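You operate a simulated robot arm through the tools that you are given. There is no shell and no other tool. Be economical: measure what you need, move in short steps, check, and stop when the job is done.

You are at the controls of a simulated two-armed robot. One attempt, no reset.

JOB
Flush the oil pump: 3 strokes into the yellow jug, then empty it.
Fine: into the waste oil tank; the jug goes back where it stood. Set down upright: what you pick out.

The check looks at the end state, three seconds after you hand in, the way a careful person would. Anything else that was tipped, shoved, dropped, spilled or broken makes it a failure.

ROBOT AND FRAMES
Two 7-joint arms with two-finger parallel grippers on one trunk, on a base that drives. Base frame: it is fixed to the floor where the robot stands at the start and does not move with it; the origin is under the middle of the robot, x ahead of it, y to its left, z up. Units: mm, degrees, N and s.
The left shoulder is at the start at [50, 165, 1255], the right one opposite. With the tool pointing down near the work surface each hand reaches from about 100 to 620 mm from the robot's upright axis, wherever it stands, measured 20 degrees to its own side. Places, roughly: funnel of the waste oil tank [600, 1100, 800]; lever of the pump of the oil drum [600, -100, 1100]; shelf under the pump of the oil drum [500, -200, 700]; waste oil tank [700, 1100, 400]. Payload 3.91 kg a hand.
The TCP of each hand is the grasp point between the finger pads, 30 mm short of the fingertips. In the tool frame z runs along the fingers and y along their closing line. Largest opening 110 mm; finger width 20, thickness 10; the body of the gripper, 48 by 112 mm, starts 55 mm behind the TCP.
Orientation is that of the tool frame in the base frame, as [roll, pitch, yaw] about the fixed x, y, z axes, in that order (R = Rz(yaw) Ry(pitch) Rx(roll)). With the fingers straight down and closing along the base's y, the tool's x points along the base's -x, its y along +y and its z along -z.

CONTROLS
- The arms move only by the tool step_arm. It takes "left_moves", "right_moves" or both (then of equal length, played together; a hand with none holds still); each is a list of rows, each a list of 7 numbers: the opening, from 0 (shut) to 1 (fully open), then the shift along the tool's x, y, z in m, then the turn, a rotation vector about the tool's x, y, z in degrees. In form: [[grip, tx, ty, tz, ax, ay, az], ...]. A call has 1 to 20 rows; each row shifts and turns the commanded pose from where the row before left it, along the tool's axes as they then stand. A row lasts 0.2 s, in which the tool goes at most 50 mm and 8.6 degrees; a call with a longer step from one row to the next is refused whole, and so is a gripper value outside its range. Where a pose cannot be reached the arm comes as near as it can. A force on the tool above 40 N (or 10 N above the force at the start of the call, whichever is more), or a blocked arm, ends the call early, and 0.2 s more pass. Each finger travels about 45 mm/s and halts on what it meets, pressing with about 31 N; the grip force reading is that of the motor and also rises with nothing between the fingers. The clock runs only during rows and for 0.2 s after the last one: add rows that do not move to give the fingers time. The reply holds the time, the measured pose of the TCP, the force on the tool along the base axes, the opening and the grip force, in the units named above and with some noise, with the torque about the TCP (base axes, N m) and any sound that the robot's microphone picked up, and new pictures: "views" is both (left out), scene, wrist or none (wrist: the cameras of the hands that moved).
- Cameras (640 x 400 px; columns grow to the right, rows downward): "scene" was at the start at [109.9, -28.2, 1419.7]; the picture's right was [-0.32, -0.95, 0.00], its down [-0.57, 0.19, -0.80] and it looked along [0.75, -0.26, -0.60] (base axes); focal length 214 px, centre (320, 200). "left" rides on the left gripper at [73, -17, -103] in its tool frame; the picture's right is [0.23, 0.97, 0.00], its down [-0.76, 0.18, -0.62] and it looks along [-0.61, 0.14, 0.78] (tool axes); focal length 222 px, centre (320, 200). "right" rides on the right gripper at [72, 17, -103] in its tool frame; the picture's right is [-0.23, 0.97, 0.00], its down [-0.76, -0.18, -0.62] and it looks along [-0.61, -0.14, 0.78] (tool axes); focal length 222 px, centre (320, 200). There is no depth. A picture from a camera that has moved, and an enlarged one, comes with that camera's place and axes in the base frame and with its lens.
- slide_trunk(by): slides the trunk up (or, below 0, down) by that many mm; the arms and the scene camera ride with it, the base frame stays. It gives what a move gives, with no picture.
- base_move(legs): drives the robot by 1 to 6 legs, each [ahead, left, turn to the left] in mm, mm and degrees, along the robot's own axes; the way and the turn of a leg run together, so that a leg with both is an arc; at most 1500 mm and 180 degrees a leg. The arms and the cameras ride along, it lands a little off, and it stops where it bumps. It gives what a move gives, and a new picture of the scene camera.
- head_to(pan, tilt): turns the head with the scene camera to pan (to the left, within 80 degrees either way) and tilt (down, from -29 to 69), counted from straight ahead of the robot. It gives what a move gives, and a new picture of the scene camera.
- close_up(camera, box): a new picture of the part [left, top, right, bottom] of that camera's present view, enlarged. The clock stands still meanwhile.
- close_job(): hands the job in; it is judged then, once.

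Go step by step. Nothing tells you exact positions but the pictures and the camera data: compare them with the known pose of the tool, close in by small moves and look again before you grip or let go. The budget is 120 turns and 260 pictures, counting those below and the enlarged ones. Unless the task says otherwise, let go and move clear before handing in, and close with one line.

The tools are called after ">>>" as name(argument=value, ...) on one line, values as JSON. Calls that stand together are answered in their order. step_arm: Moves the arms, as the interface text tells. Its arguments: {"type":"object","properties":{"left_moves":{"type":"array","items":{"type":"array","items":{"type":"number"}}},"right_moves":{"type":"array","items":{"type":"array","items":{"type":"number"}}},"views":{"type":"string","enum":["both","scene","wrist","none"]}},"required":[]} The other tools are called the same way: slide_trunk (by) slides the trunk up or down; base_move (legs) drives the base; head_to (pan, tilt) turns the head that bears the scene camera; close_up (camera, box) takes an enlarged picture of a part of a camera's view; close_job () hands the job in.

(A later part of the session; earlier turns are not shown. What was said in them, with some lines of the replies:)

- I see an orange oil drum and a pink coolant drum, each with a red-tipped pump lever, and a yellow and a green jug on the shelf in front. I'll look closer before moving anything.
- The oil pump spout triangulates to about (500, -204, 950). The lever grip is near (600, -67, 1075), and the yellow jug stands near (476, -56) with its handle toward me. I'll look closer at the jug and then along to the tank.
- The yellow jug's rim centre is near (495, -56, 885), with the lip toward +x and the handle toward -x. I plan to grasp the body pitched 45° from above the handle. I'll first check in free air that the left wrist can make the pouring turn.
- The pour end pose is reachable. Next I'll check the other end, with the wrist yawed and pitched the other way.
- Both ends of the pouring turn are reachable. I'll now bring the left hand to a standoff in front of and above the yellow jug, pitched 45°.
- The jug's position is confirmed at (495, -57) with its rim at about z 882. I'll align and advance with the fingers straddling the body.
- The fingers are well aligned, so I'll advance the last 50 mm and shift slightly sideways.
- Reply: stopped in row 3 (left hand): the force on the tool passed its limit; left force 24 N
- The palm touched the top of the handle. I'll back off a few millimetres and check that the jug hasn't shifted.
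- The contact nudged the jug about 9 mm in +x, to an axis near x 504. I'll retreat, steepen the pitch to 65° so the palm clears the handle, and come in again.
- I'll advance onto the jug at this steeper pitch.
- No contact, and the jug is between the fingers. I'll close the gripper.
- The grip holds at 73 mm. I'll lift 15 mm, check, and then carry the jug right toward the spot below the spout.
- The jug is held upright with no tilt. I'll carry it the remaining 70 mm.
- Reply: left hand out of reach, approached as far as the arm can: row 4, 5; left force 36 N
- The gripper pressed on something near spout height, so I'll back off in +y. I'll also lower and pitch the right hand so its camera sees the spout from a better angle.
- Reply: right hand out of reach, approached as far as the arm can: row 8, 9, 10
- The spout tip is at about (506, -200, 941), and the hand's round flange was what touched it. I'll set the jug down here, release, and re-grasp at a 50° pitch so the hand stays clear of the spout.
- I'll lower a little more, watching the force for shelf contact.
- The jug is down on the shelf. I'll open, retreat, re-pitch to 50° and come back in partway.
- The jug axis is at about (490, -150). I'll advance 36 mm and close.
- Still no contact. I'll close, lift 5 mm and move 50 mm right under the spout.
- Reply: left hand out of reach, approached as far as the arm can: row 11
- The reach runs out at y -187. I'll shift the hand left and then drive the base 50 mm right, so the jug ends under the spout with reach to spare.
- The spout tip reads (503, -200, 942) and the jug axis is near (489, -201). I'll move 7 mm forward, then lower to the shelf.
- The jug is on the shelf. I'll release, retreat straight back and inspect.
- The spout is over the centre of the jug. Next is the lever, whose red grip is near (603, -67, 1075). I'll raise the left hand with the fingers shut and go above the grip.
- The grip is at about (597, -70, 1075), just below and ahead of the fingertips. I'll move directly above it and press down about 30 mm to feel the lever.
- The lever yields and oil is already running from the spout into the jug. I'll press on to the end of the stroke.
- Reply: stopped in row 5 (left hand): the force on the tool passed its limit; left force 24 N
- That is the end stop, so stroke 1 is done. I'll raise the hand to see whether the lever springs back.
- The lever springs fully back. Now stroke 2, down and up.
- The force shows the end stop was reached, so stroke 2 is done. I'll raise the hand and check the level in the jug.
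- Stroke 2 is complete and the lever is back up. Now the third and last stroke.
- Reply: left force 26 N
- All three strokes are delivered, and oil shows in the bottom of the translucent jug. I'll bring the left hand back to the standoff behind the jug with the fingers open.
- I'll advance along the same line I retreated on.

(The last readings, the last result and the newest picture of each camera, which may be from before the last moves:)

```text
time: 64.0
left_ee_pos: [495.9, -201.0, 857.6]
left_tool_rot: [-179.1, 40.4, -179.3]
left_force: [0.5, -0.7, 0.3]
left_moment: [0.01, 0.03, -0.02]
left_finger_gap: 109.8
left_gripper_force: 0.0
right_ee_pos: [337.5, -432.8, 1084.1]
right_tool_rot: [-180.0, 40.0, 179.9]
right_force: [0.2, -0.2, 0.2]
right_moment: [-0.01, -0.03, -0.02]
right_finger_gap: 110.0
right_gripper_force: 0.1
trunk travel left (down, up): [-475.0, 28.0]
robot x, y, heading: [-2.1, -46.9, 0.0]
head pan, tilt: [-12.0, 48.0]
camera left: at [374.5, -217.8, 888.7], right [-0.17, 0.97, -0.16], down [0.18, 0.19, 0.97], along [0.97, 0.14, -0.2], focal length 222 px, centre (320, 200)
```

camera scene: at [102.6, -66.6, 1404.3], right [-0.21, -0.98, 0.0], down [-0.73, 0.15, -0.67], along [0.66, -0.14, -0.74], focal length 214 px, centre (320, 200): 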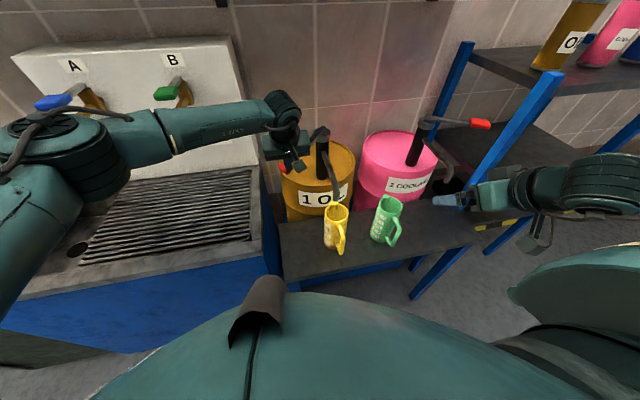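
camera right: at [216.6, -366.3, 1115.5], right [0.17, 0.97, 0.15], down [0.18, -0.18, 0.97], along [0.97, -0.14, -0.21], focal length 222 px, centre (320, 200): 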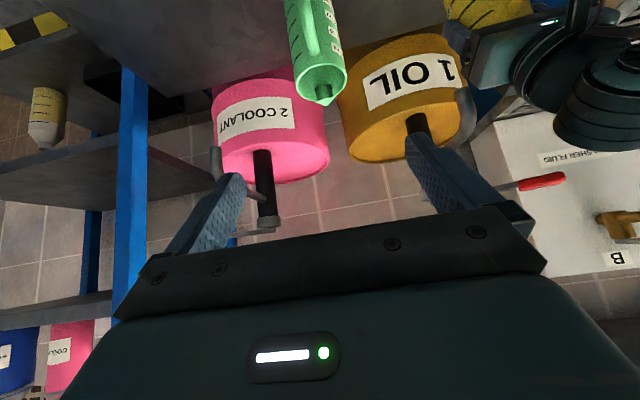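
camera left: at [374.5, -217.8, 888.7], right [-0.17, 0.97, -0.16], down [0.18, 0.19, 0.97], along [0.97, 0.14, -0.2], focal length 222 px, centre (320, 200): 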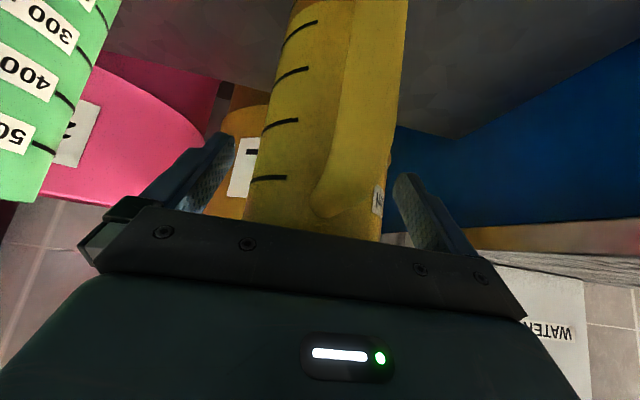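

Aligned. I'll grip, lift 6 mm and slide left out from under the spout.

>>> step_arm(left_moves=[[0.7, 0, 0, 0, 0, 0, 0], [0.5, 0, 0, 0, 0, 0, 0], [0, 0, 0, 0, 0, 0, 0], [0, 0, 0, 0, 0, 0, 0], [0, 0, 0, 0, 0, 0, 0], [0, -0.002, 0, -0.0023, 0, 0, 0], [0, -0.002, 0, -0.0023, 0, 0, 0], [0, 0, 0.01, 0, 0, 0, 0], [0, 0, 0.015, 0, 0, 0, 0], [0, 0, 0.02, 0, 0, 0, 0], [0, 0, 0.02, 0, 0, 0, 0], [0, 0, 0.015, 0, 0, 0, 0], [0, 0, 0, 0, 0, 0, 0]])

>>> close_up(camera="scene", box=[260, 130, 400, 270])

```text
time: 66.8
left_ee_pos: [497.0, -121.5, 862.8]
left_tool_rot: [-179.2, 40.3, -179.3]
left_force: [0.6, 0.1, -2.2]
left_moment: [0.0, -0.01, 0.02]
left_finger_gap: 73.7
left_gripper_force: 31.1
right_ee_pos: [337.8, -433.6, 1082.6]
right_tool_rot: [179.9, 39.9, 179.9]
right_force: [-1.0, 0.0, 0.4]
right_moment: [0.01, 0.06, 0.02]
right_finger_gap: 110.1
right_gripper_force: 0.0
trunk travel left (down, up): [-475.0, 28.0]
robot x, y, heading: [1.6, -45.1, 0.0]
head pan, tilt: [-12.0, 48.0]
camera scene: at [104.7, -66.5, 1403.9], right [-0.21, -0.98, 0.0], down [-0.73, 0.15, -0.67], along [0.65, -0.14, -0.74], focal length 214 px, centre (320, 200)
camera left: at [374.8, -137.8, 894.7], right [-0.17, 0.97, -0.16], down [0.18, 0.19, 0.97], along [0.97, 0.14, -0.2], focal length 222 px, centre (320, 200)
```

scene: 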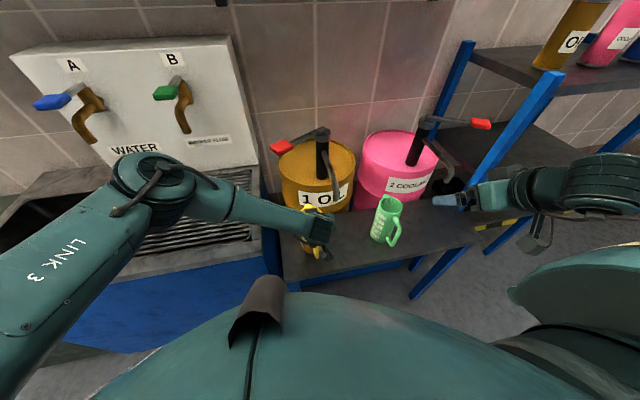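
left: 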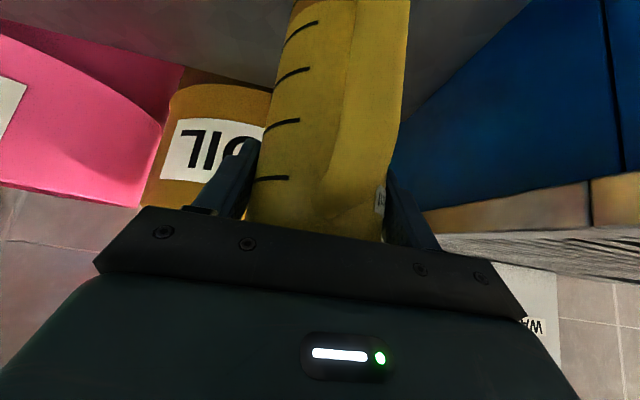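

```text
2.86 times, centred on (330, 200) of scene
camera zoom: at [104.7, -66.5, 1403.9], right [-0.21, -0.98, 0.0], down [-0.73, 0.15, -0.67], along [0.65, -0.14, -0.74], focal length 613 px, centre (291, 200)
```

zoom: 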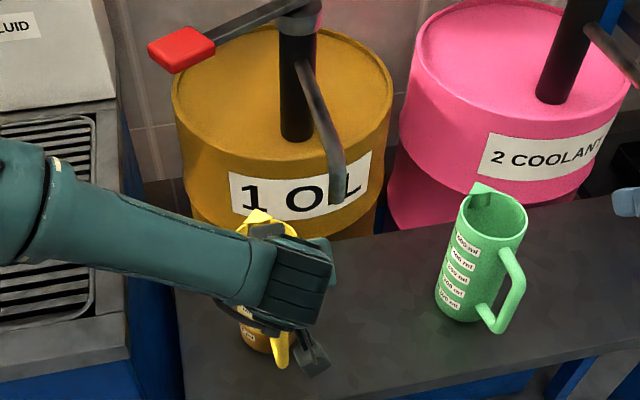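

The jug is held level with about 0.2 kg in it. I'll lift it up and in toward me, then look left toward the waste tank.

>>> step_arm(left_moves=[[0, -0.004, 0.008, -0.0202, 0, 0, 0], [0, -0.004, 0.008, -0.0202, 0, 0, 0], [0, -0.004, 0.01, -0.0202, 0, 0, 0], [0, -0.004, 0.012, -0.0202, 0, 0, 0], [0, -0.004, 0.012, -0.0202, 0, 0, 0], [0, -0.004, 0.014, -0.0202, 0, 0, 0], [0, -0.004, 0.014, -0.0202, 0, 0, 0], [0, -0.004, 0.014, -0.0202, 0, 0, 0], [0, -0.004, 0.014, -0.0202, 0, 0, 0], [0, -0.004, 0.014, -0.0202, 0, 0, 0], [0, 0, 0, 0, 0, 0, 0]], views="none")

>>> base_move(legs=[[0, 450, 0]])

>>> head_to(pan=45, tilt=45)

```text
time: 69.2
left_ee_pos: [396.3, 0.7, 1042.6]
left_tool_rot: [-179.1, 40.4, -179.5]
left_force: [-0.3, 0.0, -2.2]
left_moment: [-0.01, 0.0, -0.03]
left_finger_gap: 73.7
left_gripper_force: 31.5
right_ee_pos: [338.4, -432.4, 1083.5]
right_tool_rot: [179.9, 39.9, -179.9]
right_force: [-0.4, 0.0, -0.2]
right_moment: [0.02, 0.0, 0.02]
right_finger_gap: 109.9
right_gripper_force: 0.0
trunk travel left (down, up): [-475.0, 28.0]
robot x, y, heading: [2.8, -50.1, 0.2]
head pan, tilt: [-12.0, 48.0]
```

```text
time: 71.9
left_ee_pos: [394.6, 448.7, 1042.6]
left_tool_rot: [-178.9, 40.4, -179.3]
left_force: [-0.3, 0.1, -2.7]
left_moment: [-0.02, -0.01, 0.03]
left_finger_gap: 73.6
left_gripper_force: 30.8
right_ee_pos: [337.4, 16.8, 1083.0]
right_tool_rot: [179.9, 39.9, -179.9]
right_force: [-0.2, -0.6, -1.0]
right_moment: [-0.02, -0.02, -0.02]
right_finger_gap: 109.8
right_gripper_force: 0.1
trunk travel left (down, up): [-475.0, 28.0]
robot x, y, heading: [-3.2, 396.8, -0.1]
head pan, tilt: [-12.0, 48.0]
camera scene: at [104.3, 381.7, 1403.9], right [-0.21, -0.98, 0.0], down [-0.73, 0.15, -0.67], along [0.65, -0.14, -0.74], focal length 214 px, centre (320, 200)
```

scene: 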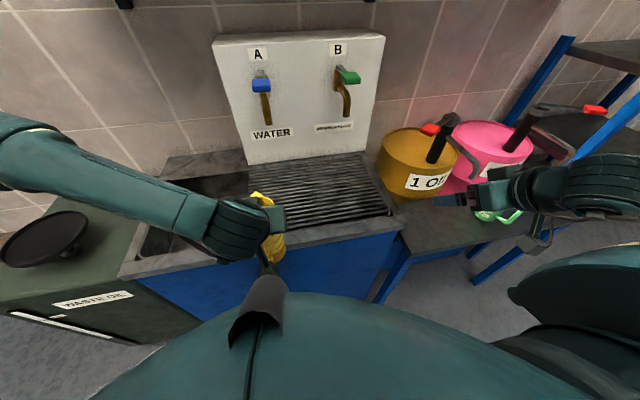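

```text
time: 73.2
left_ee_pos: [395.1, 448.8, 1042.9]
left_tool_rot: [-179.1, 40.4, -179.2]
left_force: [-0.5, -0.7, -2.2]
left_moment: [0.02, -0.02, 0.0]
left_finger_gap: 73.7
left_gripper_force: 31.0
right_ee_pos: [336.4, 15.8, 1083.9]
right_tool_rot: [180.0, 40.0, -179.9]
right_force: [-0.5, 0.1, 0.5]
right_moment: [-0.02, 0.01, -0.01]
right_finger_gap: 110.0
right_gripper_force: 0.0
trunk travel left (down, up): [-475.0, 28.0]
robot x, y, heading: [1.1, 396.3, 0.0]
head pan, tilt: [45.0, 45.0]
camera scene: at [84.6, 455.0, 1408.1], right [0.71, -0.71, 0.0], down [-0.5, -0.5, -0.71], along [0.5, 0.5, -0.71], focal length 214 px, centre (320, 200)
```

scene: 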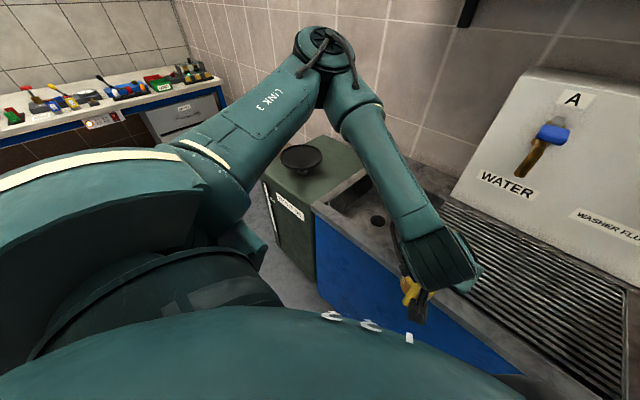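

The dark round funnel sits on the green waste-oil tank ahead on the left. I'll drive 450 mm further left and look again.

>>> base_move(legs=[[0, 450, 0]])

>>> head_to(pan=25, tilt=48)

```text
time: 75.9
left_ee_pos: [396.2, 893.0, 1041.9]
left_tool_rot: [-179.0, 40.4, -179.6]
left_force: [0.7, -0.6, -3.0]
left_moment: [0.01, -0.03, -0.02]
left_finger_gap: 73.7
left_gripper_force: 30.7
right_ee_pos: [335.3, 460.3, 1083.4]
right_tool_rot: [179.9, 39.8, 179.8]
right_force: [-0.3, -0.4, -0.7]
right_moment: [0.02, 0.03, -0.02]
right_finger_gap: 110.4
right_gripper_force: 0.1
trunk travel left (down, up): [-475.0, 28.0]
robot x, y, heading: [-1.3, 844.5, -0.4]
head pan, tilt: [45.0, 45.0]
camera scene: at [85.5, 901.9, 1408.1], right [0.7, -0.71, 0.0], down [-0.5, -0.5, -0.71], along [0.5, 0.5, -0.71], focal length 214 px, centre (320, 200)
```

scene: 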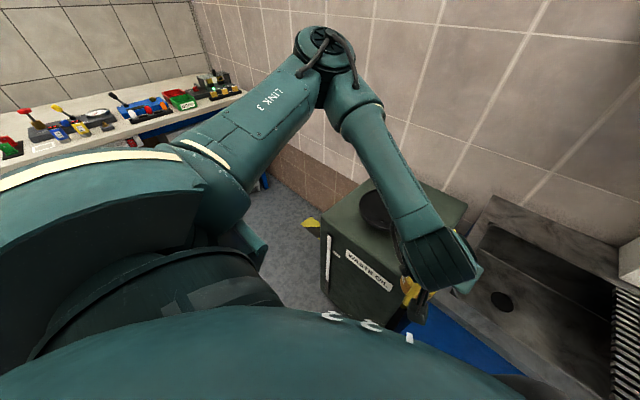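

```text
time: 76.7
left_ee_pos: [396.3, 892.3, 1041.4]
left_tool_rot: [-179.1, 40.4, -179.5]
left_force: [0.9, 0.2, -3.0]
left_moment: [-0.01, -0.01, -0.01]
left_finger_gap: 73.7
left_gripper_force: 31.3
right_ee_pos: [336.5, 459.8, 1083.3]
right_tool_rot: [179.9, 40.0, 179.7]
right_force: [-0.5, 0.1, 0.2]
right_moment: [-0.06, 0.0, -0.01]
right_finger_gap: 110.0
right_gripper_force: 0.0
trunk travel left (down, up): [-475.0, 28.0]
robot x, y, heading: [0.3, 844.4, -0.4]
head pan, tilt: [25.0, 48.0]
camera scene: at [99.3, 877.2, 1403.9], right [0.42, -0.91, 0.0], down [-0.67, -0.31, -0.67], along [0.61, 0.28, -0.74], focal length 214 px, centre (320, 200)
```

scene: 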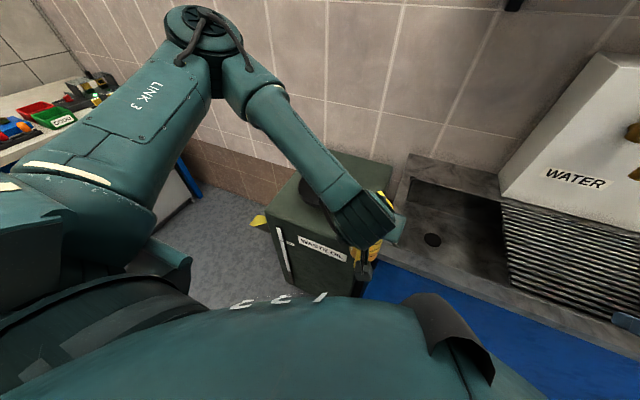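

The funnel comes out near (620, 1130, ~815). I'll raise the jug 80 mm, then drive closer and a bit further left.

>>> step_arm(left_moves=[[0, -0.013, 0, -0.0152, 0, 0, 0], [0, -0.013, 0, -0.0152, 0, 0, 0], [0, -0.013, 0, -0.0152, 0, 0, 0], [0, -0.013, 0, -0.0152, 0, 0, 0], [0, 0, 0, 0, 0, 0, 0]], views="none")

>>> base_move(legs=[[0, 160, 0], [60, 0, 0]])

>>> head_to(pan=-5, tilt=45)

>>> close_up(camera="left", box=[0, 0, 640, 400])

```text
time: 77.9
left_ee_pos: [397.1, 894.0, 1122.7]
left_tool_rot: [-179.1, 40.4, -179.6]
left_force: [-0.3, -0.3, -1.3]
left_moment: [0.01, -0.01, -0.02]
left_finger_gap: 73.5
left_gripper_force: 30.7
right_ee_pos: [336.3, 460.3, 1083.2]
right_tool_rot: [179.8, 39.9, 179.7]
right_force: [0.1, 0.2, -0.3]
right_moment: [0.01, -0.02, 0.0]
right_finger_gap: 109.9
right_gripper_force: 0.0
trunk travel left (down, up): [-475.0, 28.0]
robot x, y, heading: [-2.8, 844.4, -0.2]
head pan, tilt: [25.0, 48.0]
```

```text
time: 79.9
left_ee_pos: [456.7, 1052.7, 1121.5]
left_tool_rot: [-179.2, 40.2, -179.8]
left_force: [0.1, 0.7, -1.4]
left_moment: [0.05, -0.02, -0.01]
left_finger_gap: 73.3
left_gripper_force: 31.2
right_ee_pos: [394.5, 618.0, 1082.1]
right_tool_rot: [180.0, 39.8, 179.5]
right_force: [-0.4, 1.1, -0.8]
right_moment: [-0.01, 0.01, -0.04]
right_finger_gap: 110.1
right_gripper_force: 0.2
trunk travel left (down, up): [-475.0, 28.0]
robot x, y, heading: [59.0, 1002.7, -0.5]
head pan, tilt: [25.0, 48.0]
camera scene: at [159.8, 1035.7, 1403.8], right [0.42, -0.91, 0.0], down [-0.68, -0.31, -0.67], along [0.61, 0.28, -0.74], focal length 214 px, centre (320, 200)
```

scene: 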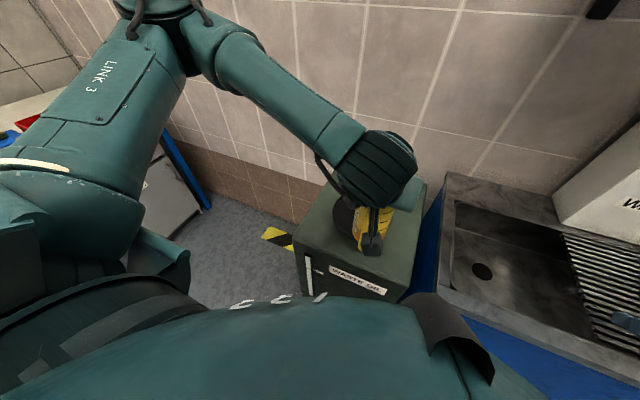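

```text
time: 80.8
left_ee_pos: [455.7, 1051.4, 1120.5]
left_tool_rot: [-179.0, 40.3, -179.8]
left_force: [0.8, -0.2, -2.6]
left_moment: [0.01, -0.03, 0.02]
left_finger_gap: 73.5
left_gripper_force: 31.0
right_ee_pos: [394.9, 616.5, 1083.4]
right_tool_rot: [179.9, 39.9, 179.6]
right_force: [0.4, 0.1, -0.8]
right_moment: [-0.02, 0.01, 0.01]
right_finger_gap: 110.1
right_gripper_force: 0.0
trunk travel left (down, up): [-475.0, 28.0]
robot x, y, heading: [60.6, 1000.8, -0.6]
head pan, tilt: [-5.0, 45.0]
camera scene: at [167.9, 995.2, 1408.1], right [-0.09, -1.0, 0.0], down [-0.7, 0.07, -0.71], along [0.7, -0.07, -0.71], focal length 214 px, centre (320, 200)
```

scene: 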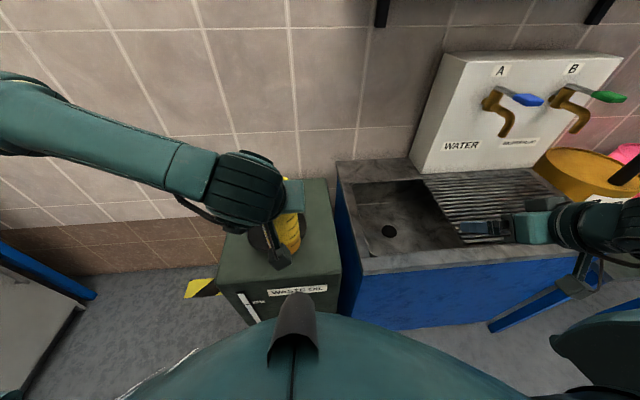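

```text
1.00 times, centred on (320, 200) of left
camera zoom: at [334.0, 1036.0, 1154.2], right [-0.17, 0.97, -0.16], down [0.18, 0.19, 0.97], along [0.97, 0.13, -0.2], focal length 222 px, centre (320, 200)
```

zoom: 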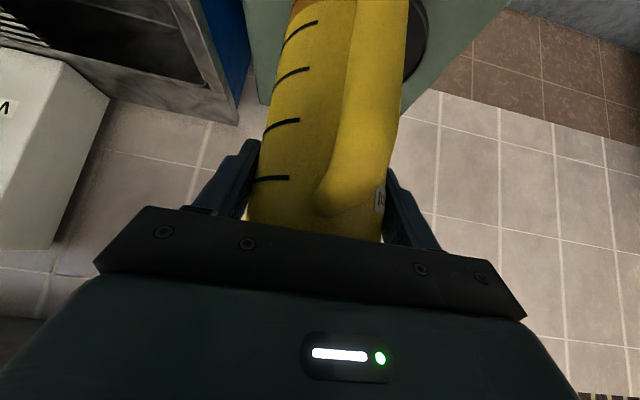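

The funnel is consistent with a centre near (600, 1100) and a radius of about 100 mm. I'll yaw the upright jug 90° so its lip faces +y.

>>> step_arm(left_moves=[[0, 0, 0, 0, -5.51, 0, -6.47], [0, 0, 0, 0, -5.51, 0, -6.47], [0, 0, 0, 0, -5.51, 0, -6.47], [0, 0, 0, 0, -5.51, 0, -6.47], [0, 0, 0, 0, -5.51, 0, -6.47], [0, 0, 0, 0, -5.51, 0, -6.47], [0, 0, 0, 0, -5.51, 0, -6.47], [0, 0, 0, 0, -5.51, 0, -6.47], [0, 0, 0, 0, -5.51, 0, -6.47], [0, 0, 0, 0, -5.51, 0, -6.47], [0, 0, 0, 0, -3.24, 0, -3.81], [0, 0, 0, 0, 0, 0, 0]])

```text
time: 83.4
left_ee_pos: [456.4, 1051.2, 1123.5]
left_tool_rot: [-179.9, 39.7, -90.4]
left_force: [0.1, 0.3, -3.5]
left_moment: [-0.01, 0.03, 0.01]
left_finger_gap: 73.5
left_gripper_force: 30.9
right_ee_pos: [394.2, 618.9, 1083.2]
right_tool_rot: [179.9, 39.9, 179.5]
right_force: [-0.3, -0.8, -0.5]
right_moment: [0.01, 0.0, -0.01]
right_finger_gap: 110.0
right_gripper_force: 0.0
trunk travel left (down, up): [-475.0, 28.0]
robot x, y, heading: [57.8, 1002.8, -0.6]
head pan, tilt: [-5.0, 45.0]
camera scene: at [167.8, 995.1, 1408.1], right [-0.09, -1.0, 0.0], down [-0.7, 0.07, -0.71], along [0.7, -0.07, -0.71], focal length 214 px, centre (320, 200)
camera left: at [472.6, 929.8, 1155.5], right [-0.97, -0.17, -0.14], down [-0.18, 0.19, 0.97], along [-0.14, 0.97, -0.21], focal length 222 px, centre (320, 200)
```

scene: 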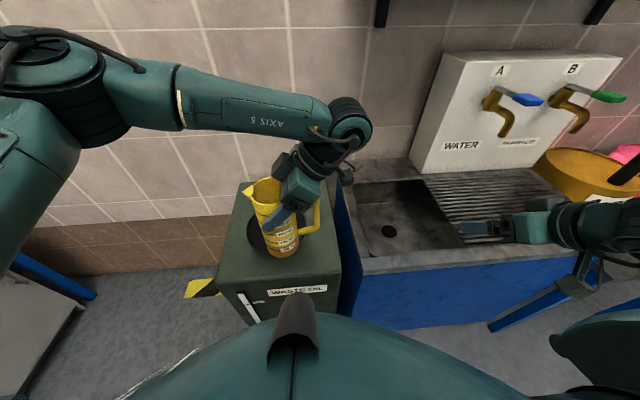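
left: 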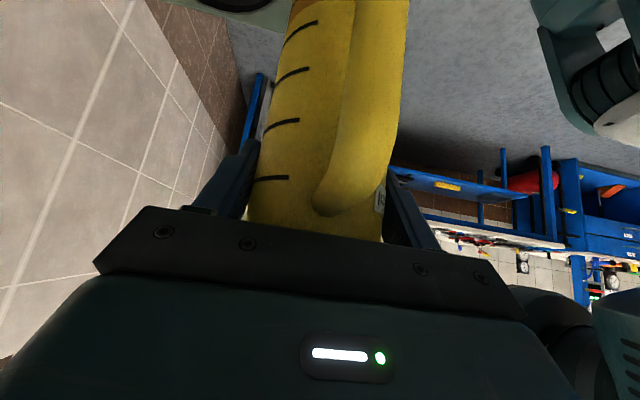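

The lip faces +y and the jug is upright. I'll move it 145 mm forward over the tank and down to z 1020.

>>> step_arm(left_moves=[[0, 0.0065, -0.0145, 0.0076, 0, 0, 0], [0, 0.0065, -0.0145, 0.0076, 0, 0, 0], [0, 0.0065, -0.0145, 0.0076, 0, 0, 0], [0, 0.0065, -0.0145, 0.0076, 0, 0, 0], [0, 0.0065, -0.0145, 0.0076, 0, 0, 0], [0, 0.0065, -0.0145, 0.0076, 0, 0, 0], [0, 0.0065, -0.0145, 0.0076, 0, 0, 0], [0, 0.0065, -0.0145, 0.0076, 0, 0, 0], [0, 0.0065, -0.0145, 0.0076, 0, 0, 0], [0, 0.0065, -0.0145, 0.0076, 0, 0, 0], [0, 0, 0, 0, 0, 0, 0]])

>>> close_up(camera="scene", box=[200, 120, 360, 300])

```text
time: 85.8
left_ee_pos: [600.9, 1050.6, 1022.6]
left_tool_rot: [179.9, 39.6, -90.5]
left_force: [0.0, 0.3, -1.8]
left_moment: [0.0, 0.0, 0.01]
left_finger_gap: 73.5
left_gripper_force: 31.6
right_ee_pos: [393.9, 618.0, 1083.4]
right_tool_rot: [180.0, 39.8, 179.5]
right_force: [-0.2, 0.7, -0.5]
right_moment: [0.02, 0.01, -0.01]
right_finger_gap: 110.2
right_gripper_force: 0.0
trunk travel left (down, up): [-475.0, 28.0]
robot x, y, heading: [62.3, 1004.7, -0.5]
head pan, tilt: [-5.0, 45.0]
camera scene: at [167.8, 995.2, 1408.1], right [-0.09, -1.0, 0.0], down [-0.7, 0.07, -0.71], along [0.7, -0.07, -0.71], focal length 214 px, centre (320, 200)
camera left: at [617.3, 927.4, 1054.8], right [-0.98, -0.17, -0.14], down [-0.18, 0.19, 0.97], along [-0.13, 0.97, -0.21], focal length 222 px, centre (320, 200)
```

scene: 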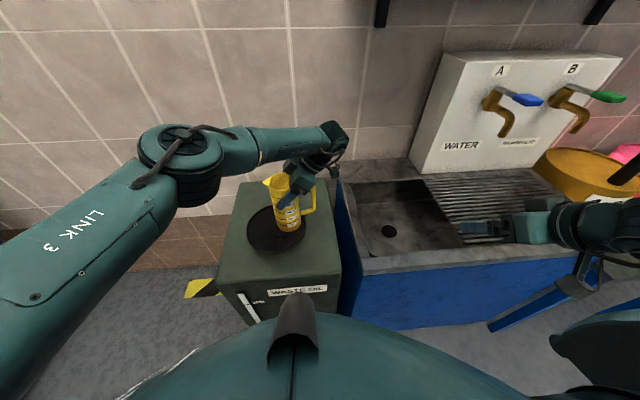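
left: 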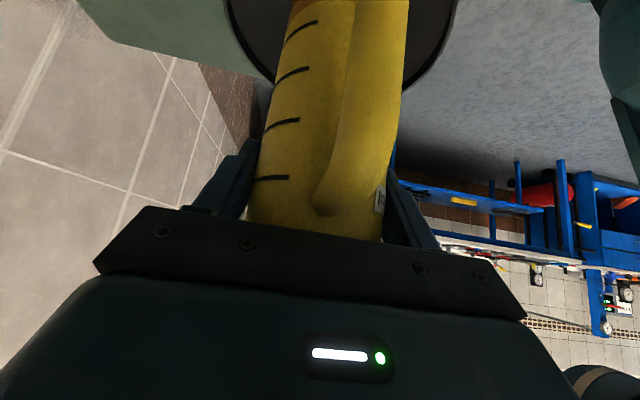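

```text
2.22 times, centred on (280, 210) of scene
camera zoom: at [167.8, 995.2, 1408.1], right [-0.09, -1.0, 0.0], down [-0.7, 0.07, -0.71], along [0.7, -0.07, -0.71], focal length 477 px, centre (409, 178)
```

zoom: 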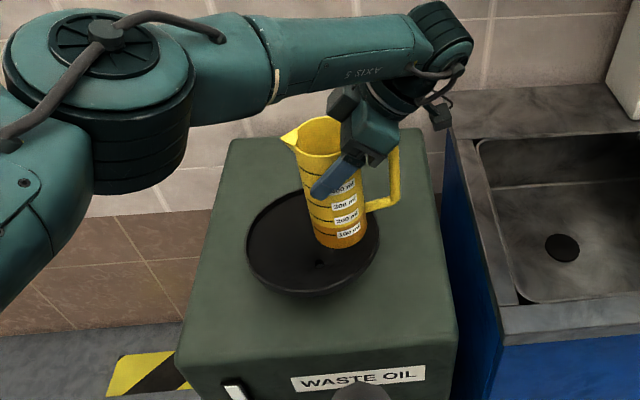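

The funnel centre is about (603, 1097), its rim near z 840 and its radius about 97. The jug is well placed, so I'll begin tilting toward +y, with the first 48° as a check.

>>> step_arm(left_moves=[[0, 0, 0, 0, 0, 6, 0], [0, 0, 0, 0, 0, 6, 0], [0, 0, 0, 0, 0, 6, 0], [0, 0, 0, 0, 0, 6, 0], [0, 0, 0, 0, 0, 6, 0], [0, 0, 0, 0, 0, 6, 0], [0, 0, 0, 0, 0, 6, 0], [0, 0, 0, 0, 0, 6, 0], [0, 0, 0, 0, 0, 0, 0]], views="none")

>>> close_up(camera="scene", box=[200, 120, 360, 300])

```text
time: 87.8
left_ee_pos: [600.9, 1049.6, 1022.7]
left_tool_rot: [-180.0, -8.5, -90.3]
left_force: [-0.9, -0.3, -3.2]
left_moment: [0.11, -0.01, 0.01]
left_finger_gap: 73.5
left_gripper_force: 31.1
right_ee_pos: [393.7, 617.7, 1081.5]
right_tool_rot: [179.8, 40.0, 179.5]
right_force: [0.4, -0.4, -0.6]
right_moment: [0.01, 0.04, -0.03]
right_finger_gap: 109.8
right_gripper_force: 0.1
trunk travel left (down, up): [-475.0, 28.0]
robot x, y, heading: [60.3, 1000.3, -0.5]
head pan, tilt: [-5.0, 45.0]
```

```text
2.22 times, centred on (280, 210) of scene
camera zoom: at [167.9, 994.8, 1408.1], right [-0.09, -1.0, 0.0], down [-0.7, 0.07, -0.71], along [0.7, -0.07, -0.71], focal length 477 px, centre (409, 178)
```

zoom: 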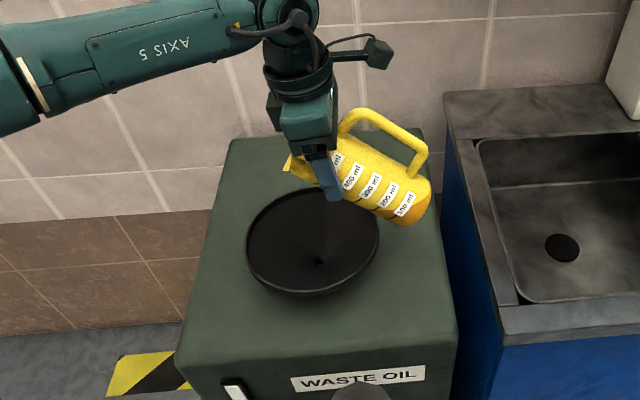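

No spill, and the lip is over the funnel. I'll shift slightly, lower, and tilt on to about 85°.

>>> step_arm(left_moves=[[0, -0.0125, 0, 0.0158, 0, 0, 0], [0, -0.0125, 0, 0.0158, 0, 0, 0], [0, 0, 0, 0, 0, 4, 0], [0, 0, 0, 0, 0, 4, 0], [0, 0, 0, 0, 0, 4, 0], [0, 0, 0, 0, 0, 4, 0], [0, 0, 0, 0, 0, 4, 0], [0, 0, 0, 0, 0, 4, 0], [0, 0, 0, 0, 0, 4, 0], [0, 0, 0, 0, 0, 4, 0], [0, 0, 0, 0, 0, 4, 0], [0, 0, 0, 0, 0, 0, 0]], views="none")

>>> close_up(camera="scene", box=[200, 120, 360, 300])

```text
time: 90.4
left_ee_pos: [601.6, 1069.1, 988.5]
left_tool_rot: [-180.0, -44.4, -90.3]
left_force: [-0.6, 0.1, -1.7]
left_moment: [0.12, -0.04, 0.01]
left_finger_gap: 73.5
left_gripper_force: 31.2
right_ee_pos: [394.0, 617.2, 1083.7]
right_tool_rot: [179.9, 40.0, 179.4]
right_force: [-0.2, 0.2, 0.5]
right_moment: [0.0, 0.0, 0.03]
right_finger_gap: 110.1
right_gripper_force: 0.1
trunk travel left (down, up): [-475.0, 28.0]
robot x, y, heading: [61.5, 1002.8, -0.7]
head pan, tilt: [-5.0, 45.0]
```

```text
2.22 times, centred on (280, 210) of scene
camera zoom: at [167.9, 995.0, 1408.1], right [-0.09, -1.0, 0.0], down [-0.7, 0.07, -0.71], along [0.7, -0.07, -0.71], focal length 477 px, centre (409, 178)
```

zoom: 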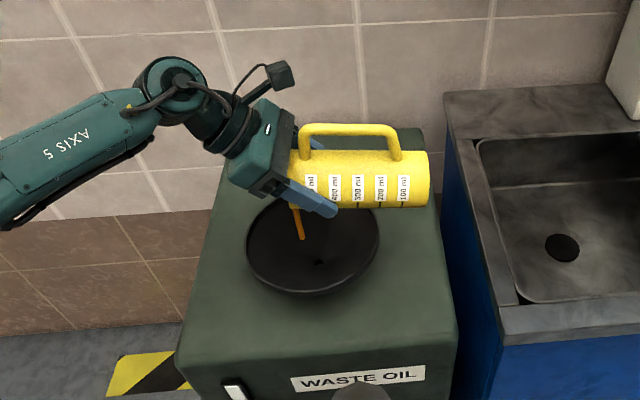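

Oil is streaming into the funnel. I'll tilt on to about 125° and wait.

>>> step_arm(left_moves=[[0, 0, 0, 0, 0, 0, 0], [0, 0, 0, 0, 0, 0, 0], [0, 0, 0, 0, 0, 3, 0], [0, 0, 0, 0, 0, 3, 0], [0, 0, 0, 0, 0, 3, 0], [0, 0, 0, 0, 0, 4, 0], [0, 0, 0, 0, 0, 4, 0], [0, 0, 0, 0, 0, 4, 0], [0, 0, 0, 0, 0, 4, 0], [0, 0, 0, 0, 0, 4, 0], [0, 0, 0, 0, 0, 4, 0], [0, 0, 0, 0, 0, 4, 0], [0, 0, 0, 0, 0, 4, 0], [0, 0, 0, 0, 0, 0, 0], [0, 0, 0, 0, 0, 0, 0], [0, 0, 0, 0, 0, 0, 0]], views="none")

>>> close_up(camera="scene", box=[200, 120, 360, 300])

```text
time: 93.8
left_ee_pos: [600.7, 1070.2, 987.4]
left_tool_rot: [179.4, -85.3, -90.0]
left_force: [1.1, -0.7, -2.6]
left_moment: [0.03, 0.01, -0.06]
left_finger_gap: 73.2
left_gripper_force: 30.9
right_ee_pos: [394.2, 618.7, 1083.3]
right_tool_rot: [179.9, 40.0, 179.4]
right_force: [-0.1, 0.0, -0.8]
right_moment: [0.0, -0.03, 0.01]
right_finger_gap: 109.9
right_gripper_force: 0.0
trunk travel left (down, up): [-475.0, 28.0]
robot x, y, heading: [59.3, 1001.5, -0.4]
head pan, tilt: [-5.0, 45.0]
```

```text
2.22 times, centred on (280, 210) of scene
camera zoom: at [167.8, 995.1, 1408.1], right [-0.09, -1.0, 0.0], down [-0.7, 0.07, -0.71], along [0.7, -0.07, -0.71], focal length 477 px, centre (409, 178)
```

zoom: 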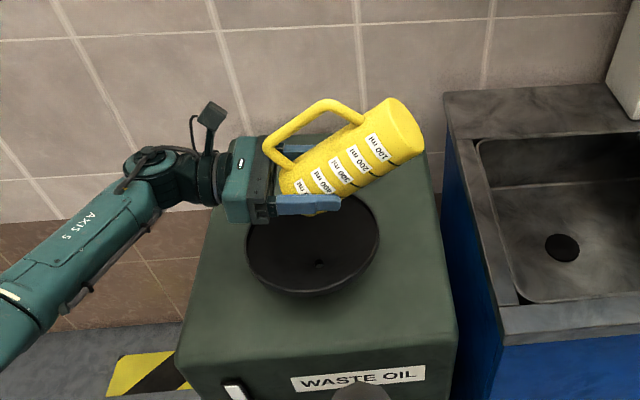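

The stream has stopped. I'll tilt 10° more and hold about 3 s to drain it.

>>> step_arm(left_moves=[[0, 0, 0, 0, 0, 5, 0], [0, 0, 0, 0, 0, 5, 0], [0, 0, 0, 0, 0, 0, 0], [0, 0, 0, 0, 0, 0, 0], [0, 0, 0, 0, 0, 0, 0], [0, 0, 0, 0, 0, 0, 0], [0, 0, 0, 0, 0, 0, 0], [0, 0, 0, 0, 0, 0, 0], [0, 0, 0, 0, 0, 0, 0], [0, 0, 0, 0, 0, 0, 0], [0, 0, 0, 0, 0, 0, 0], [0, 0, 0, 0, 0, 0, 0], [0, 0, 0, 0, 0, 0, 0], [0, 0, 0, 0, 0, 0, 0], [0, 0, 0, 0, 0, 0, 0], [0, 0, 0, 0, 0, 0, 0]], views="none")

>>> close_up(camera="scene", box=[200, 120, 360, 300])

```text
time: 97.2
left_ee_pos: [599.6, 1068.6, 986.9]
left_tool_rot: [0.6, -84.7, 89.1]
left_force: [-0.6, -0.3, -1.0]
left_moment: [0.03, 0.0, -0.01]
left_finger_gap: 73.2
left_gripper_force: 30.9
right_ee_pos: [393.7, 618.4, 1083.6]
right_tool_rot: [179.9, 39.9, 179.5]
right_force: [-0.3, -0.4, -0.6]
right_moment: [-0.02, 0.02, 0.0]
right_finger_gap: 110.3
right_gripper_force: 0.1
trunk travel left (down, up): [-475.0, 28.0]
robot x, y, heading: [56.6, 1007.5, -0.4]
head pan, tilt: [-5.0, 45.0]
```

```text
2.22 times, centred on (280, 210) of scene
camera zoom: at [167.8, 995.1, 1408.1], right [-0.09, -1.0, 0.0], down [-0.7, 0.07, -0.71], along [0.7, -0.07, -0.71], focal length 477 px, centre (409, 178)
```

zoom: 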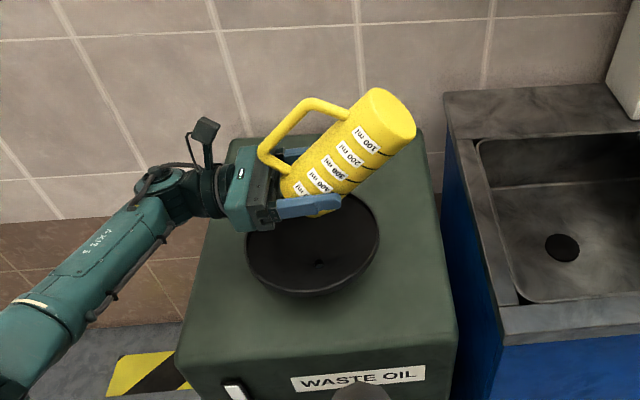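

Drained. I'll raise 60 mm and return the jug upright over the funnel.

>>> step_arm(left_moves=[[0, 0.02, 0, 0.0018, 0, 0, 0], [0, 0.02, 0, 0.0018, 0, 0, 0], [0, 0.02, 0, 0.0018, 0, 0, 0], [0, 0, 0, 0, 0, -8.44, 0], [0, 0, 0, 0, 0, -8.44, 0], [0, 0, 0, 0, 0, -8.44, 0], [0, 0, 0, 0, 0, -8.44, 0], [0, 0, 0, 0, 0, -8.44, 0], [0, 0, 0, 0, 0, -8.44, 0], [0, 0, 0, 0, 0, -8.44, 0], [0, 0, 0, 0, 0, -8.44, 0], [0, 0, 0, 0, 0, -8.44, 0], [0, 0, 0, 0, 0, -8.44, 0], [0, 0, 0, 0, 0, -8.44, 0], [0, 0, 0, 0, 0, -8.44, 0], [0, 0, 0, 0, 0, -8.44, 0], [0, 0, 0, 0, 0, -8.44, 0], [0, 0, 0, 0, 0, -8.44, 0], [0, 0, 0, 0, 0, -8.4, 0]], views="scene")

>>> close_up(camera="scene", box=[200, 120, 360, 300])

```text
time: 101.2
left_ee_pos: [599.6, 1068.6, 1047.1]
left_tool_rot: [-179.9, 39.9, -90.3]
left_force: [0.9, 0.5, -1.3]
left_moment: [0.06, -0.01, 0.03]
left_finger_gap: 73.1
left_gripper_force: 31.2
right_ee_pos: [392.2, 617.4, 1083.0]
right_tool_rot: [179.8, 39.9, 179.4]
right_force: [-0.4, 0.7, 0.6]
right_moment: [0.03, -0.03, 0.01]
right_finger_gap: 110.0
right_gripper_force: 0.0
trunk travel left (down, up): [-475.0, 28.0]
robot x, y, heading: [58.3, 1000.7, -0.3]
head pan, tilt: [-5.0, 45.0]
camera scene: at [167.8, 994.5, 1408.1], right [-0.09, -1.0, 0.0], down [-0.7, 0.07, -0.71], along [0.7, -0.07, -0.71], focal length 214 px, centre (320, 200)
```

scene: 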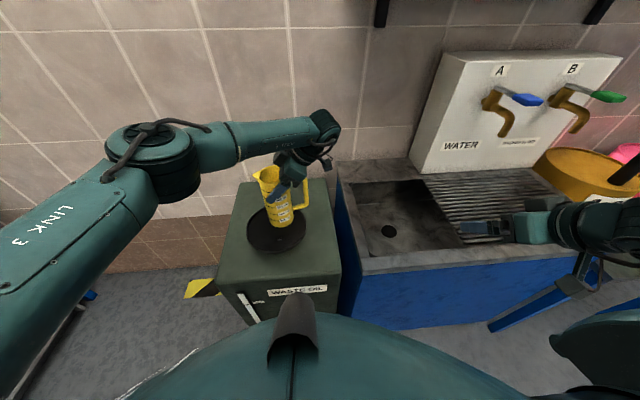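

```text
2.22 times, centred on (280, 210) of scene
camera zoom: at [167.8, 994.5, 1408.1], right [-0.09, -1.0, 0.0], down [-0.7, 0.07, -0.71], along [0.7, -0.07, -0.71], focal length 477 px, centre (409, 178)
```

zoom: 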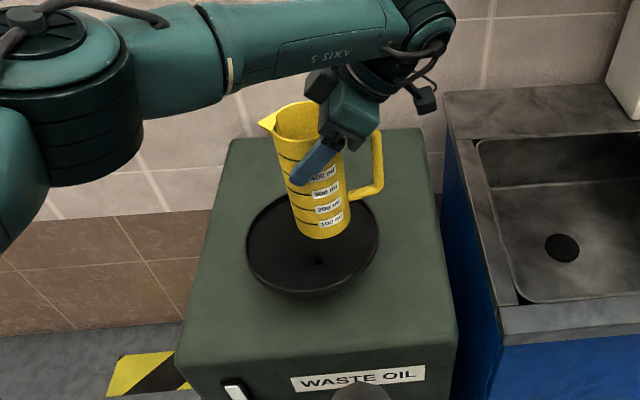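

The jug is empty and clean. I'll pull back, raise, and yaw it to its original orientation.

>>> step_arm(left_moves=[[0, -0.0097, 0.029, -0.0114, 0, 0, 0], [0, -0.0097, 0.029, -0.0114, 0, 0, 0], [0, -0.0097, 0.029, -0.0114, 0, 0, 0], [0, -0.0097, 0.029, -0.0114, 0, 0, 0], [0, -0.0097, 0.029, -0.0114, 0, 0, 0], [0, 0, 0, 0, 5.51, 0, 6.47], [0, 0, 0, 0, 5.51, 0, 6.47], [0, 0, 0, 0, 5.51, 0, 6.47], [0, 0, 0, 0, 5.51, 0, 6.47], [0, 0, 0, 0, 5.51, 0, 6.47], [0, 0, 0, 0, 5.51, 0, 6.47], [0, 0, 0, 0, 5.51, 0, 6.47], [0, 0, 0, 0, 5.51, 0, 6.47], [0, 0, 0, 0, 5.51, 0, 6.47], [0, 0, 0, 0, 5.51, 0, 6.47], [0, 0, 0, 0, 3.4, 0, 4.0], [0, 0, 0, 0, 0, 0, 0]], views="none")

>>> base_move(legs=[[-60, 0, 0], [0, -500, 0], [0, -500, 0]])

```text
time: 104.8
left_ee_pos: [455.3, 1071.9, 1123.5]
left_tool_rot: [-179.1, 40.4, 179.8]
left_force: [1.4, 1.3, -1.0]
left_moment: [-0.02, -0.02, 0.0]
left_finger_gap: 73.3
left_gripper_force: 30.6
right_ee_pos: [393.3, 618.0, 1083.0]
right_tool_rot: [179.9, 39.9, 179.5]
right_force: [-0.3, 1.0, 0.2]
right_moment: [-0.01, 0.02, 0.02]
right_finger_gap: 109.9
right_gripper_force: 0.1
trunk travel left (down, up): [-475.0, 28.0]
robot x, y, heading: [59.2, 1006.0, -0.2]
head pan, tilt: [-5.0, 45.0]
```

```text
time: 110.9
left_ee_pos: [391.6, 75.1, 1123.0]
left_tool_rot: [-179.1, 40.4, -179.8]
left_force: [0.3, 0.0, -1.7]
left_moment: [0.02, -0.02, 0.0]
left_finger_gap: 73.2
left_gripper_force: 31.1
right_ee_pos: [330.7, -377.5, 1083.8]
right_tool_rot: [179.8, 40.0, 179.7]
right_force: [0.2, -0.6, -0.5]
right_moment: [0.01, 0.0, 0.02]
right_finger_gap: 109.8
right_gripper_force: 0.1
trunk travel left (down, up): [-475.0, 28.0]
robot x, y, heading: [-7.6, 10.0, -0.2]
head pan, tilt: [-5.0, 45.0]
camera scene: at [104.1, -2.2, 1408.1], right [-0.09, -1.0, 0.0], down [-0.7, 0.06, -0.71], along [0.7, -0.06, -0.71], focal length 214 px, centre (320, 200)
```

scene: 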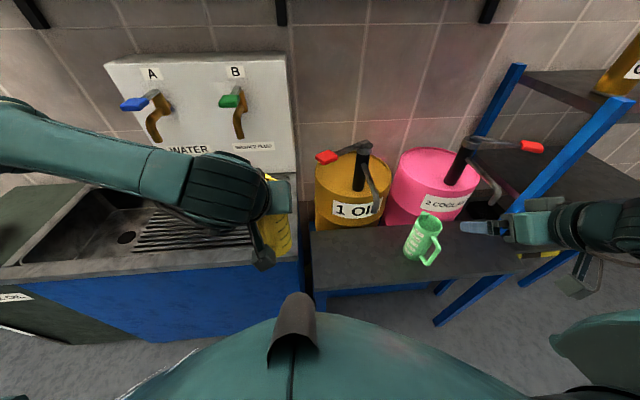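

I'm back by the shelf, and the lever landmark confirms the frame. I'll carry the jug over its original spot at (495, -57) and stop 40 mm above the shelf.

>>> step_arm(left_moves=[[0, 0, -0.019, 0, 0, 0, 0], [0, 0, -0.019, 0, 0, 0, 0], [0, 0, -0.019, 0, 0, 0, 0], [0, 0, -0.019, 0, 0, 0, 0], [0, 0, -0.019, 0, 0, 0, 0], [0, 0, -0.019, 0, 0, 0, 0], [0, 0, -0.018, 0, 0, 0, 0], [0, 0.0067, 0, 0.0236, 0, 0, 0], [0, 0.0067, 0, 0.0236, 0, 0, 0], [0, 0.0067, 0, 0.0236, 0, 0, 0], [0, 0.0067, 0, 0.0236, 0, 0, 0], [0, 0.0067, 0, 0.0236, 0, 0, 0], [0, 0.0067, 0, 0.0236, 0, 0, 0], [0, 0.0067, 0, 0.0236, 0, 0, 0], [0, 0.0067, 0, 0.0236, 0, 0, 0], [0, 0.0067, 0, 0.0236, 0, 0, 0], [0, 0.0067, 0, 0.0236, 0, 0, 0], [0, 0, 0, 0, 0, 0, 0]])

>>> close_up(camera="scene", box=[260, 140, 420, 300])

```text
time: 114.7
left_ee_pos: [492.4, -59.4, 900.0]
left_tool_rot: [-179.2, 40.4, -179.8]
left_force: [0.4, 0.1, -0.7]
left_moment: [0.0, 0.03, 0.01]
left_finger_gap: 73.0
left_gripper_force: 31.0
right_ee_pos: [331.4, -377.3, 1083.3]
right_tool_rot: [179.9, 39.9, 179.8]
right_force: [-0.5, 0.3, -0.5]
right_moment: [-0.02, 0.02, -0.06]
right_finger_gap: 109.9
right_gripper_force: 0.0
trunk travel left (down, up): [-475.0, 28.0]
robot x, y, heading: [-8.3, 7.2, -0.1]
head pan, tilt: [-5.0, 45.0]
camera scene: at [104.0, -1.7, 1408.1], right [-0.09, -1.0, 0.0], down [-0.7, 0.06, -0.71], along [0.7, -0.06, -0.71], focal length 214 px, centre (320, 200)
camera left: at [371.0, -75.8, 931.9], right [-0.17, 0.97, -0.16], down [0.18, 0.19, 0.97], along [0.97, 0.13, -0.2], focal length 222 px, centre (320, 200)
```

scene: 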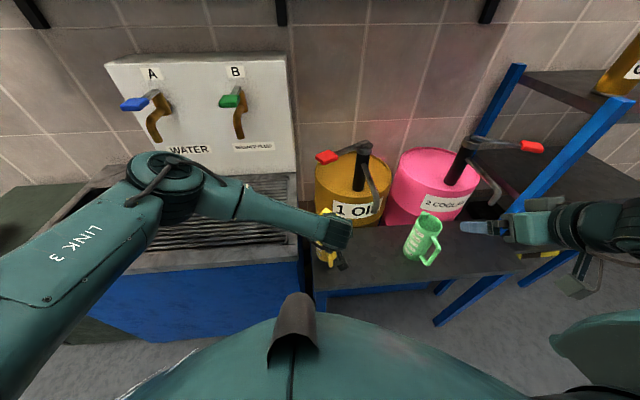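
left: 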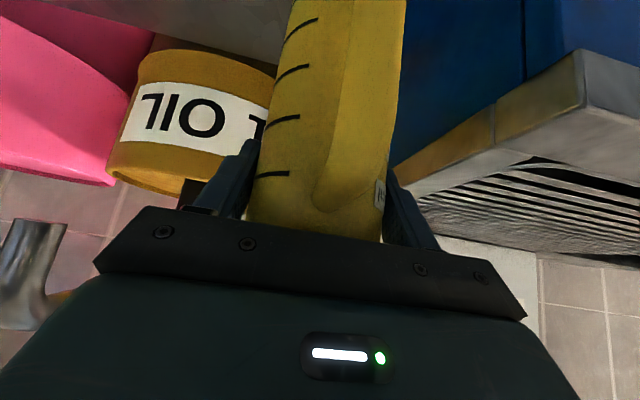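

```text
2.50 times, centred on (340, 220) of scene
camera zoom: at [104.0, -1.7, 1408.1], right [-0.09, -1.0, 0.0], down [-0.7, 0.06, -0.71], along [0.7, -0.06, -0.71], focal length 536 px, centre (270, 150)
```

zoom: 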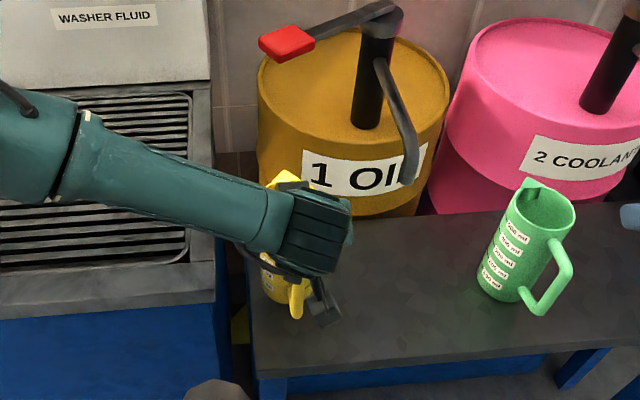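

The position is right. I'll lower to just above the shelf, then feel for contact.

>>> step_arm(left_moves=[[0, 0.0065, 0.002, 0.0105, 0, 0, 0], [0, 0.0085, 0, 0.0095, 0, 0, 0], [0, 0.0085, 0, 0.0095, 0, 0, 0], [0, 0.0013, 0, 0.0015, 0, 0, 0], [0, 0, 0, 0, 0, 0, 0]], views="none")

>>> step_arm(left_moves=[[0, 0.0013, 0, 0.0015, 0, 0, 0], [0, 0, 0, 0, 0, 0, 0]], views="none")

```text
time: 115.9
left_ee_pos: [494.4, -58.5, 861.0]
left_tool_rot: [-179.2, 40.4, -179.8]
left_force: [0.5, 0.3, -0.5]
left_moment: [-0.03, -0.01, -0.04]
left_finger_gap: 73.3
left_gripper_force: 30.6
right_ee_pos: [330.9, -377.3, 1083.2]
right_tool_rot: [179.8, 39.8, 179.7]
right_force: [0.0, -0.3, -0.4]
right_moment: [0.0, 0.0, 0.01]
right_finger_gap: 110.2
right_gripper_force: 0.0
trunk travel left (down, up): [-475.0, 28.0]
robot x, y, heading: [-3.4, 6.8, -0.2]
head pan, tilt: [-5.0, 45.0]
```

```text
time: 116.5
left_ee_pos: [494.3, -59.0, 859.4]
left_tool_rot: [-179.1, 40.3, -179.8]
left_force: [-0.3, 0.7, 0.3]
left_moment: [0.07, 0.01, 0.0]
left_finger_gap: 73.3
left_gripper_force: 31.0
right_ee_pos: [332.0, -378.4, 1082.8]
right_tool_rot: [179.9, 39.9, 179.7]
right_force: [-0.4, 0.3, 0.2]
right_moment: [0.0, -0.01, -0.03]
right_finger_gap: 109.9
right_gripper_force: 0.1
trunk travel left (down, up): [-475.0, 28.0]
robot x, y, heading: [-1.6, 2.8, 0.1]
head pan, tilt: [-5.0, 45.0]
```

Nearly at contact. One more millimetre down, shifting 1 mm in +y.

>>> step_arm(left_moves=[[0, 0.0007, 0.001, 0.0009, 0, 0, 0], [0, 0, 0, 0, 0, 0, 0]], views="none")

```text
time: 117.1
left_ee_pos: [493.6, -57.2, 859.4]
left_tool_rot: [-179.0, 40.6, -179.7]
left_force: [0.0, -1.8, 5.2]
left_moment: [-0.05, -0.03, -0.01]
left_finger_gap: 73.3
left_gripper_force: 31.1
right_ee_pos: [331.0, -379.4, 1082.1]
right_tool_rot: [179.9, 40.0, 179.6]
right_force: [0.8, -0.5, -0.1]
right_moment: [0.02, -0.01, -0.02]
right_finger_gap: 109.8
right_gripper_force: 0.0
trunk travel left (down, up): [-475.0, 28.0]
robot x, y, heading: [-4.5, 3.1, -0.3]
head pan, tilt: [-5.0, 45.0]
```

The jug is down at 5 N, at (494, -57). I'll open and retreat along the finger axis.

>>> step_arm(left_moves=[[0.8, 0, 0, 0, 0, 0, 0], [1, 0, 0, 0, 0, 0, 0], [1, 0, 0, 0, 0, 0, 0], [1, 0, 0, -0.02, 0, 0, 0], [1, 0, 0, -0.03, 0, 0, 0], [1, 0, 0, -0.03, 0, 0, 0], [1, 0, 0, -0.03, 0, 0, 0], [1, -0.015, 0.02, -0.03, 0, 0, 0], [1, -0.015, 0.03, -0.03, 0, 0, 0], [1, -0.015, 0.03, -0.03, 0, 0, 0], [1, -0.015, 0.03, -0.03, 0, 0, 0], [1, 0, 0, 0, 0, 0, 0]])

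>>> close_up(camera="scene", box=[280, 120, 480, 300])

```text
time: 119.7
left_ee_pos: [391.1, 57.5, 1069.3]
left_tool_rot: [-179.2, 40.4, -179.8]
left_force: [0.7, -0.4, -0.1]
left_moment: [0.01, 0.02, -0.01]
left_finger_gap: 110.1
left_gripper_force: 0.0
right_ee_pos: [333.1, -378.5, 1083.9]
right_tool_rot: [179.9, 39.9, 179.7]
right_force: [-0.6, -0.8, 0.5]
right_moment: [0.0, 0.01, 0.0]
right_finger_gap: 110.2
right_gripper_force: 0.0
trunk travel left (down, up): [-475.0, 28.0]
robot x, y, heading: [-5.1, 5.3, -0.2]
head pan, tilt: [-5.0, 45.0]
camera scene: at [104.3, -2.4, 1408.1], right [-0.09, -1.0, 0.0], down [-0.7, 0.06, -0.71], along [0.7, -0.06, -0.71], focal length 214 px, centre (320, 200)
camera left: at [268.6, 41.4, 1101.3], right [-0.17, 0.97, -0.16], down [0.18, 0.19, 0.97], along [0.97, 0.13, -0.2], focal length 222 px, centre (320, 200)
```

scene: 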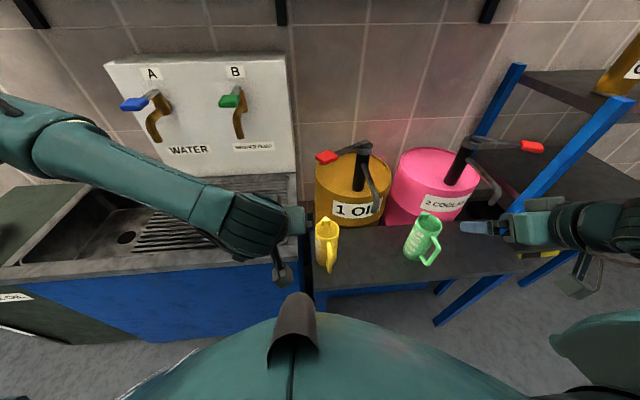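
left: 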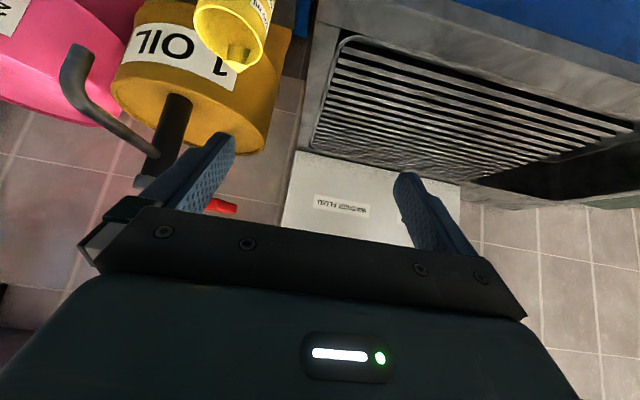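

```text
2.22 times, centred on (380, 210) of scene
camera zoom: at [104.3, -2.4, 1408.1], right [-0.09, -1.0, 0.0], down [-0.7, 0.06, -0.71], along [0.7, -0.06, -0.71], focal length 477 px, centre (187, 178)
```

zoom: 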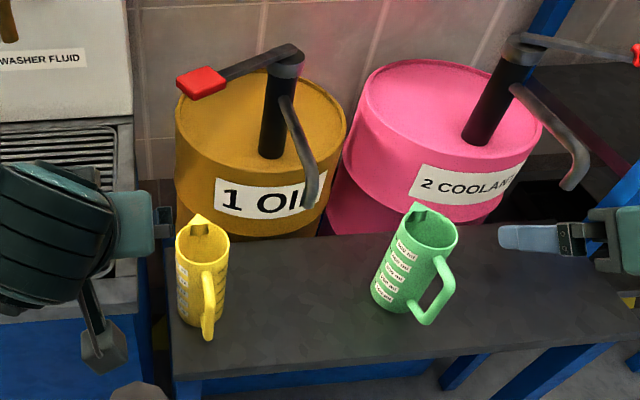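

The empty yellow jug stands upright at (496, -56), where it started. The shelf is clean, the lever is up and both hands are clear, so I'm handing in.

>>> close_job()

```text
The job is handed in.
```

I pumped three full strokes of oil into the yellow jug, emptied it into the waste oil tank, and set the empty jug back upright where it stood. I saw no spills.
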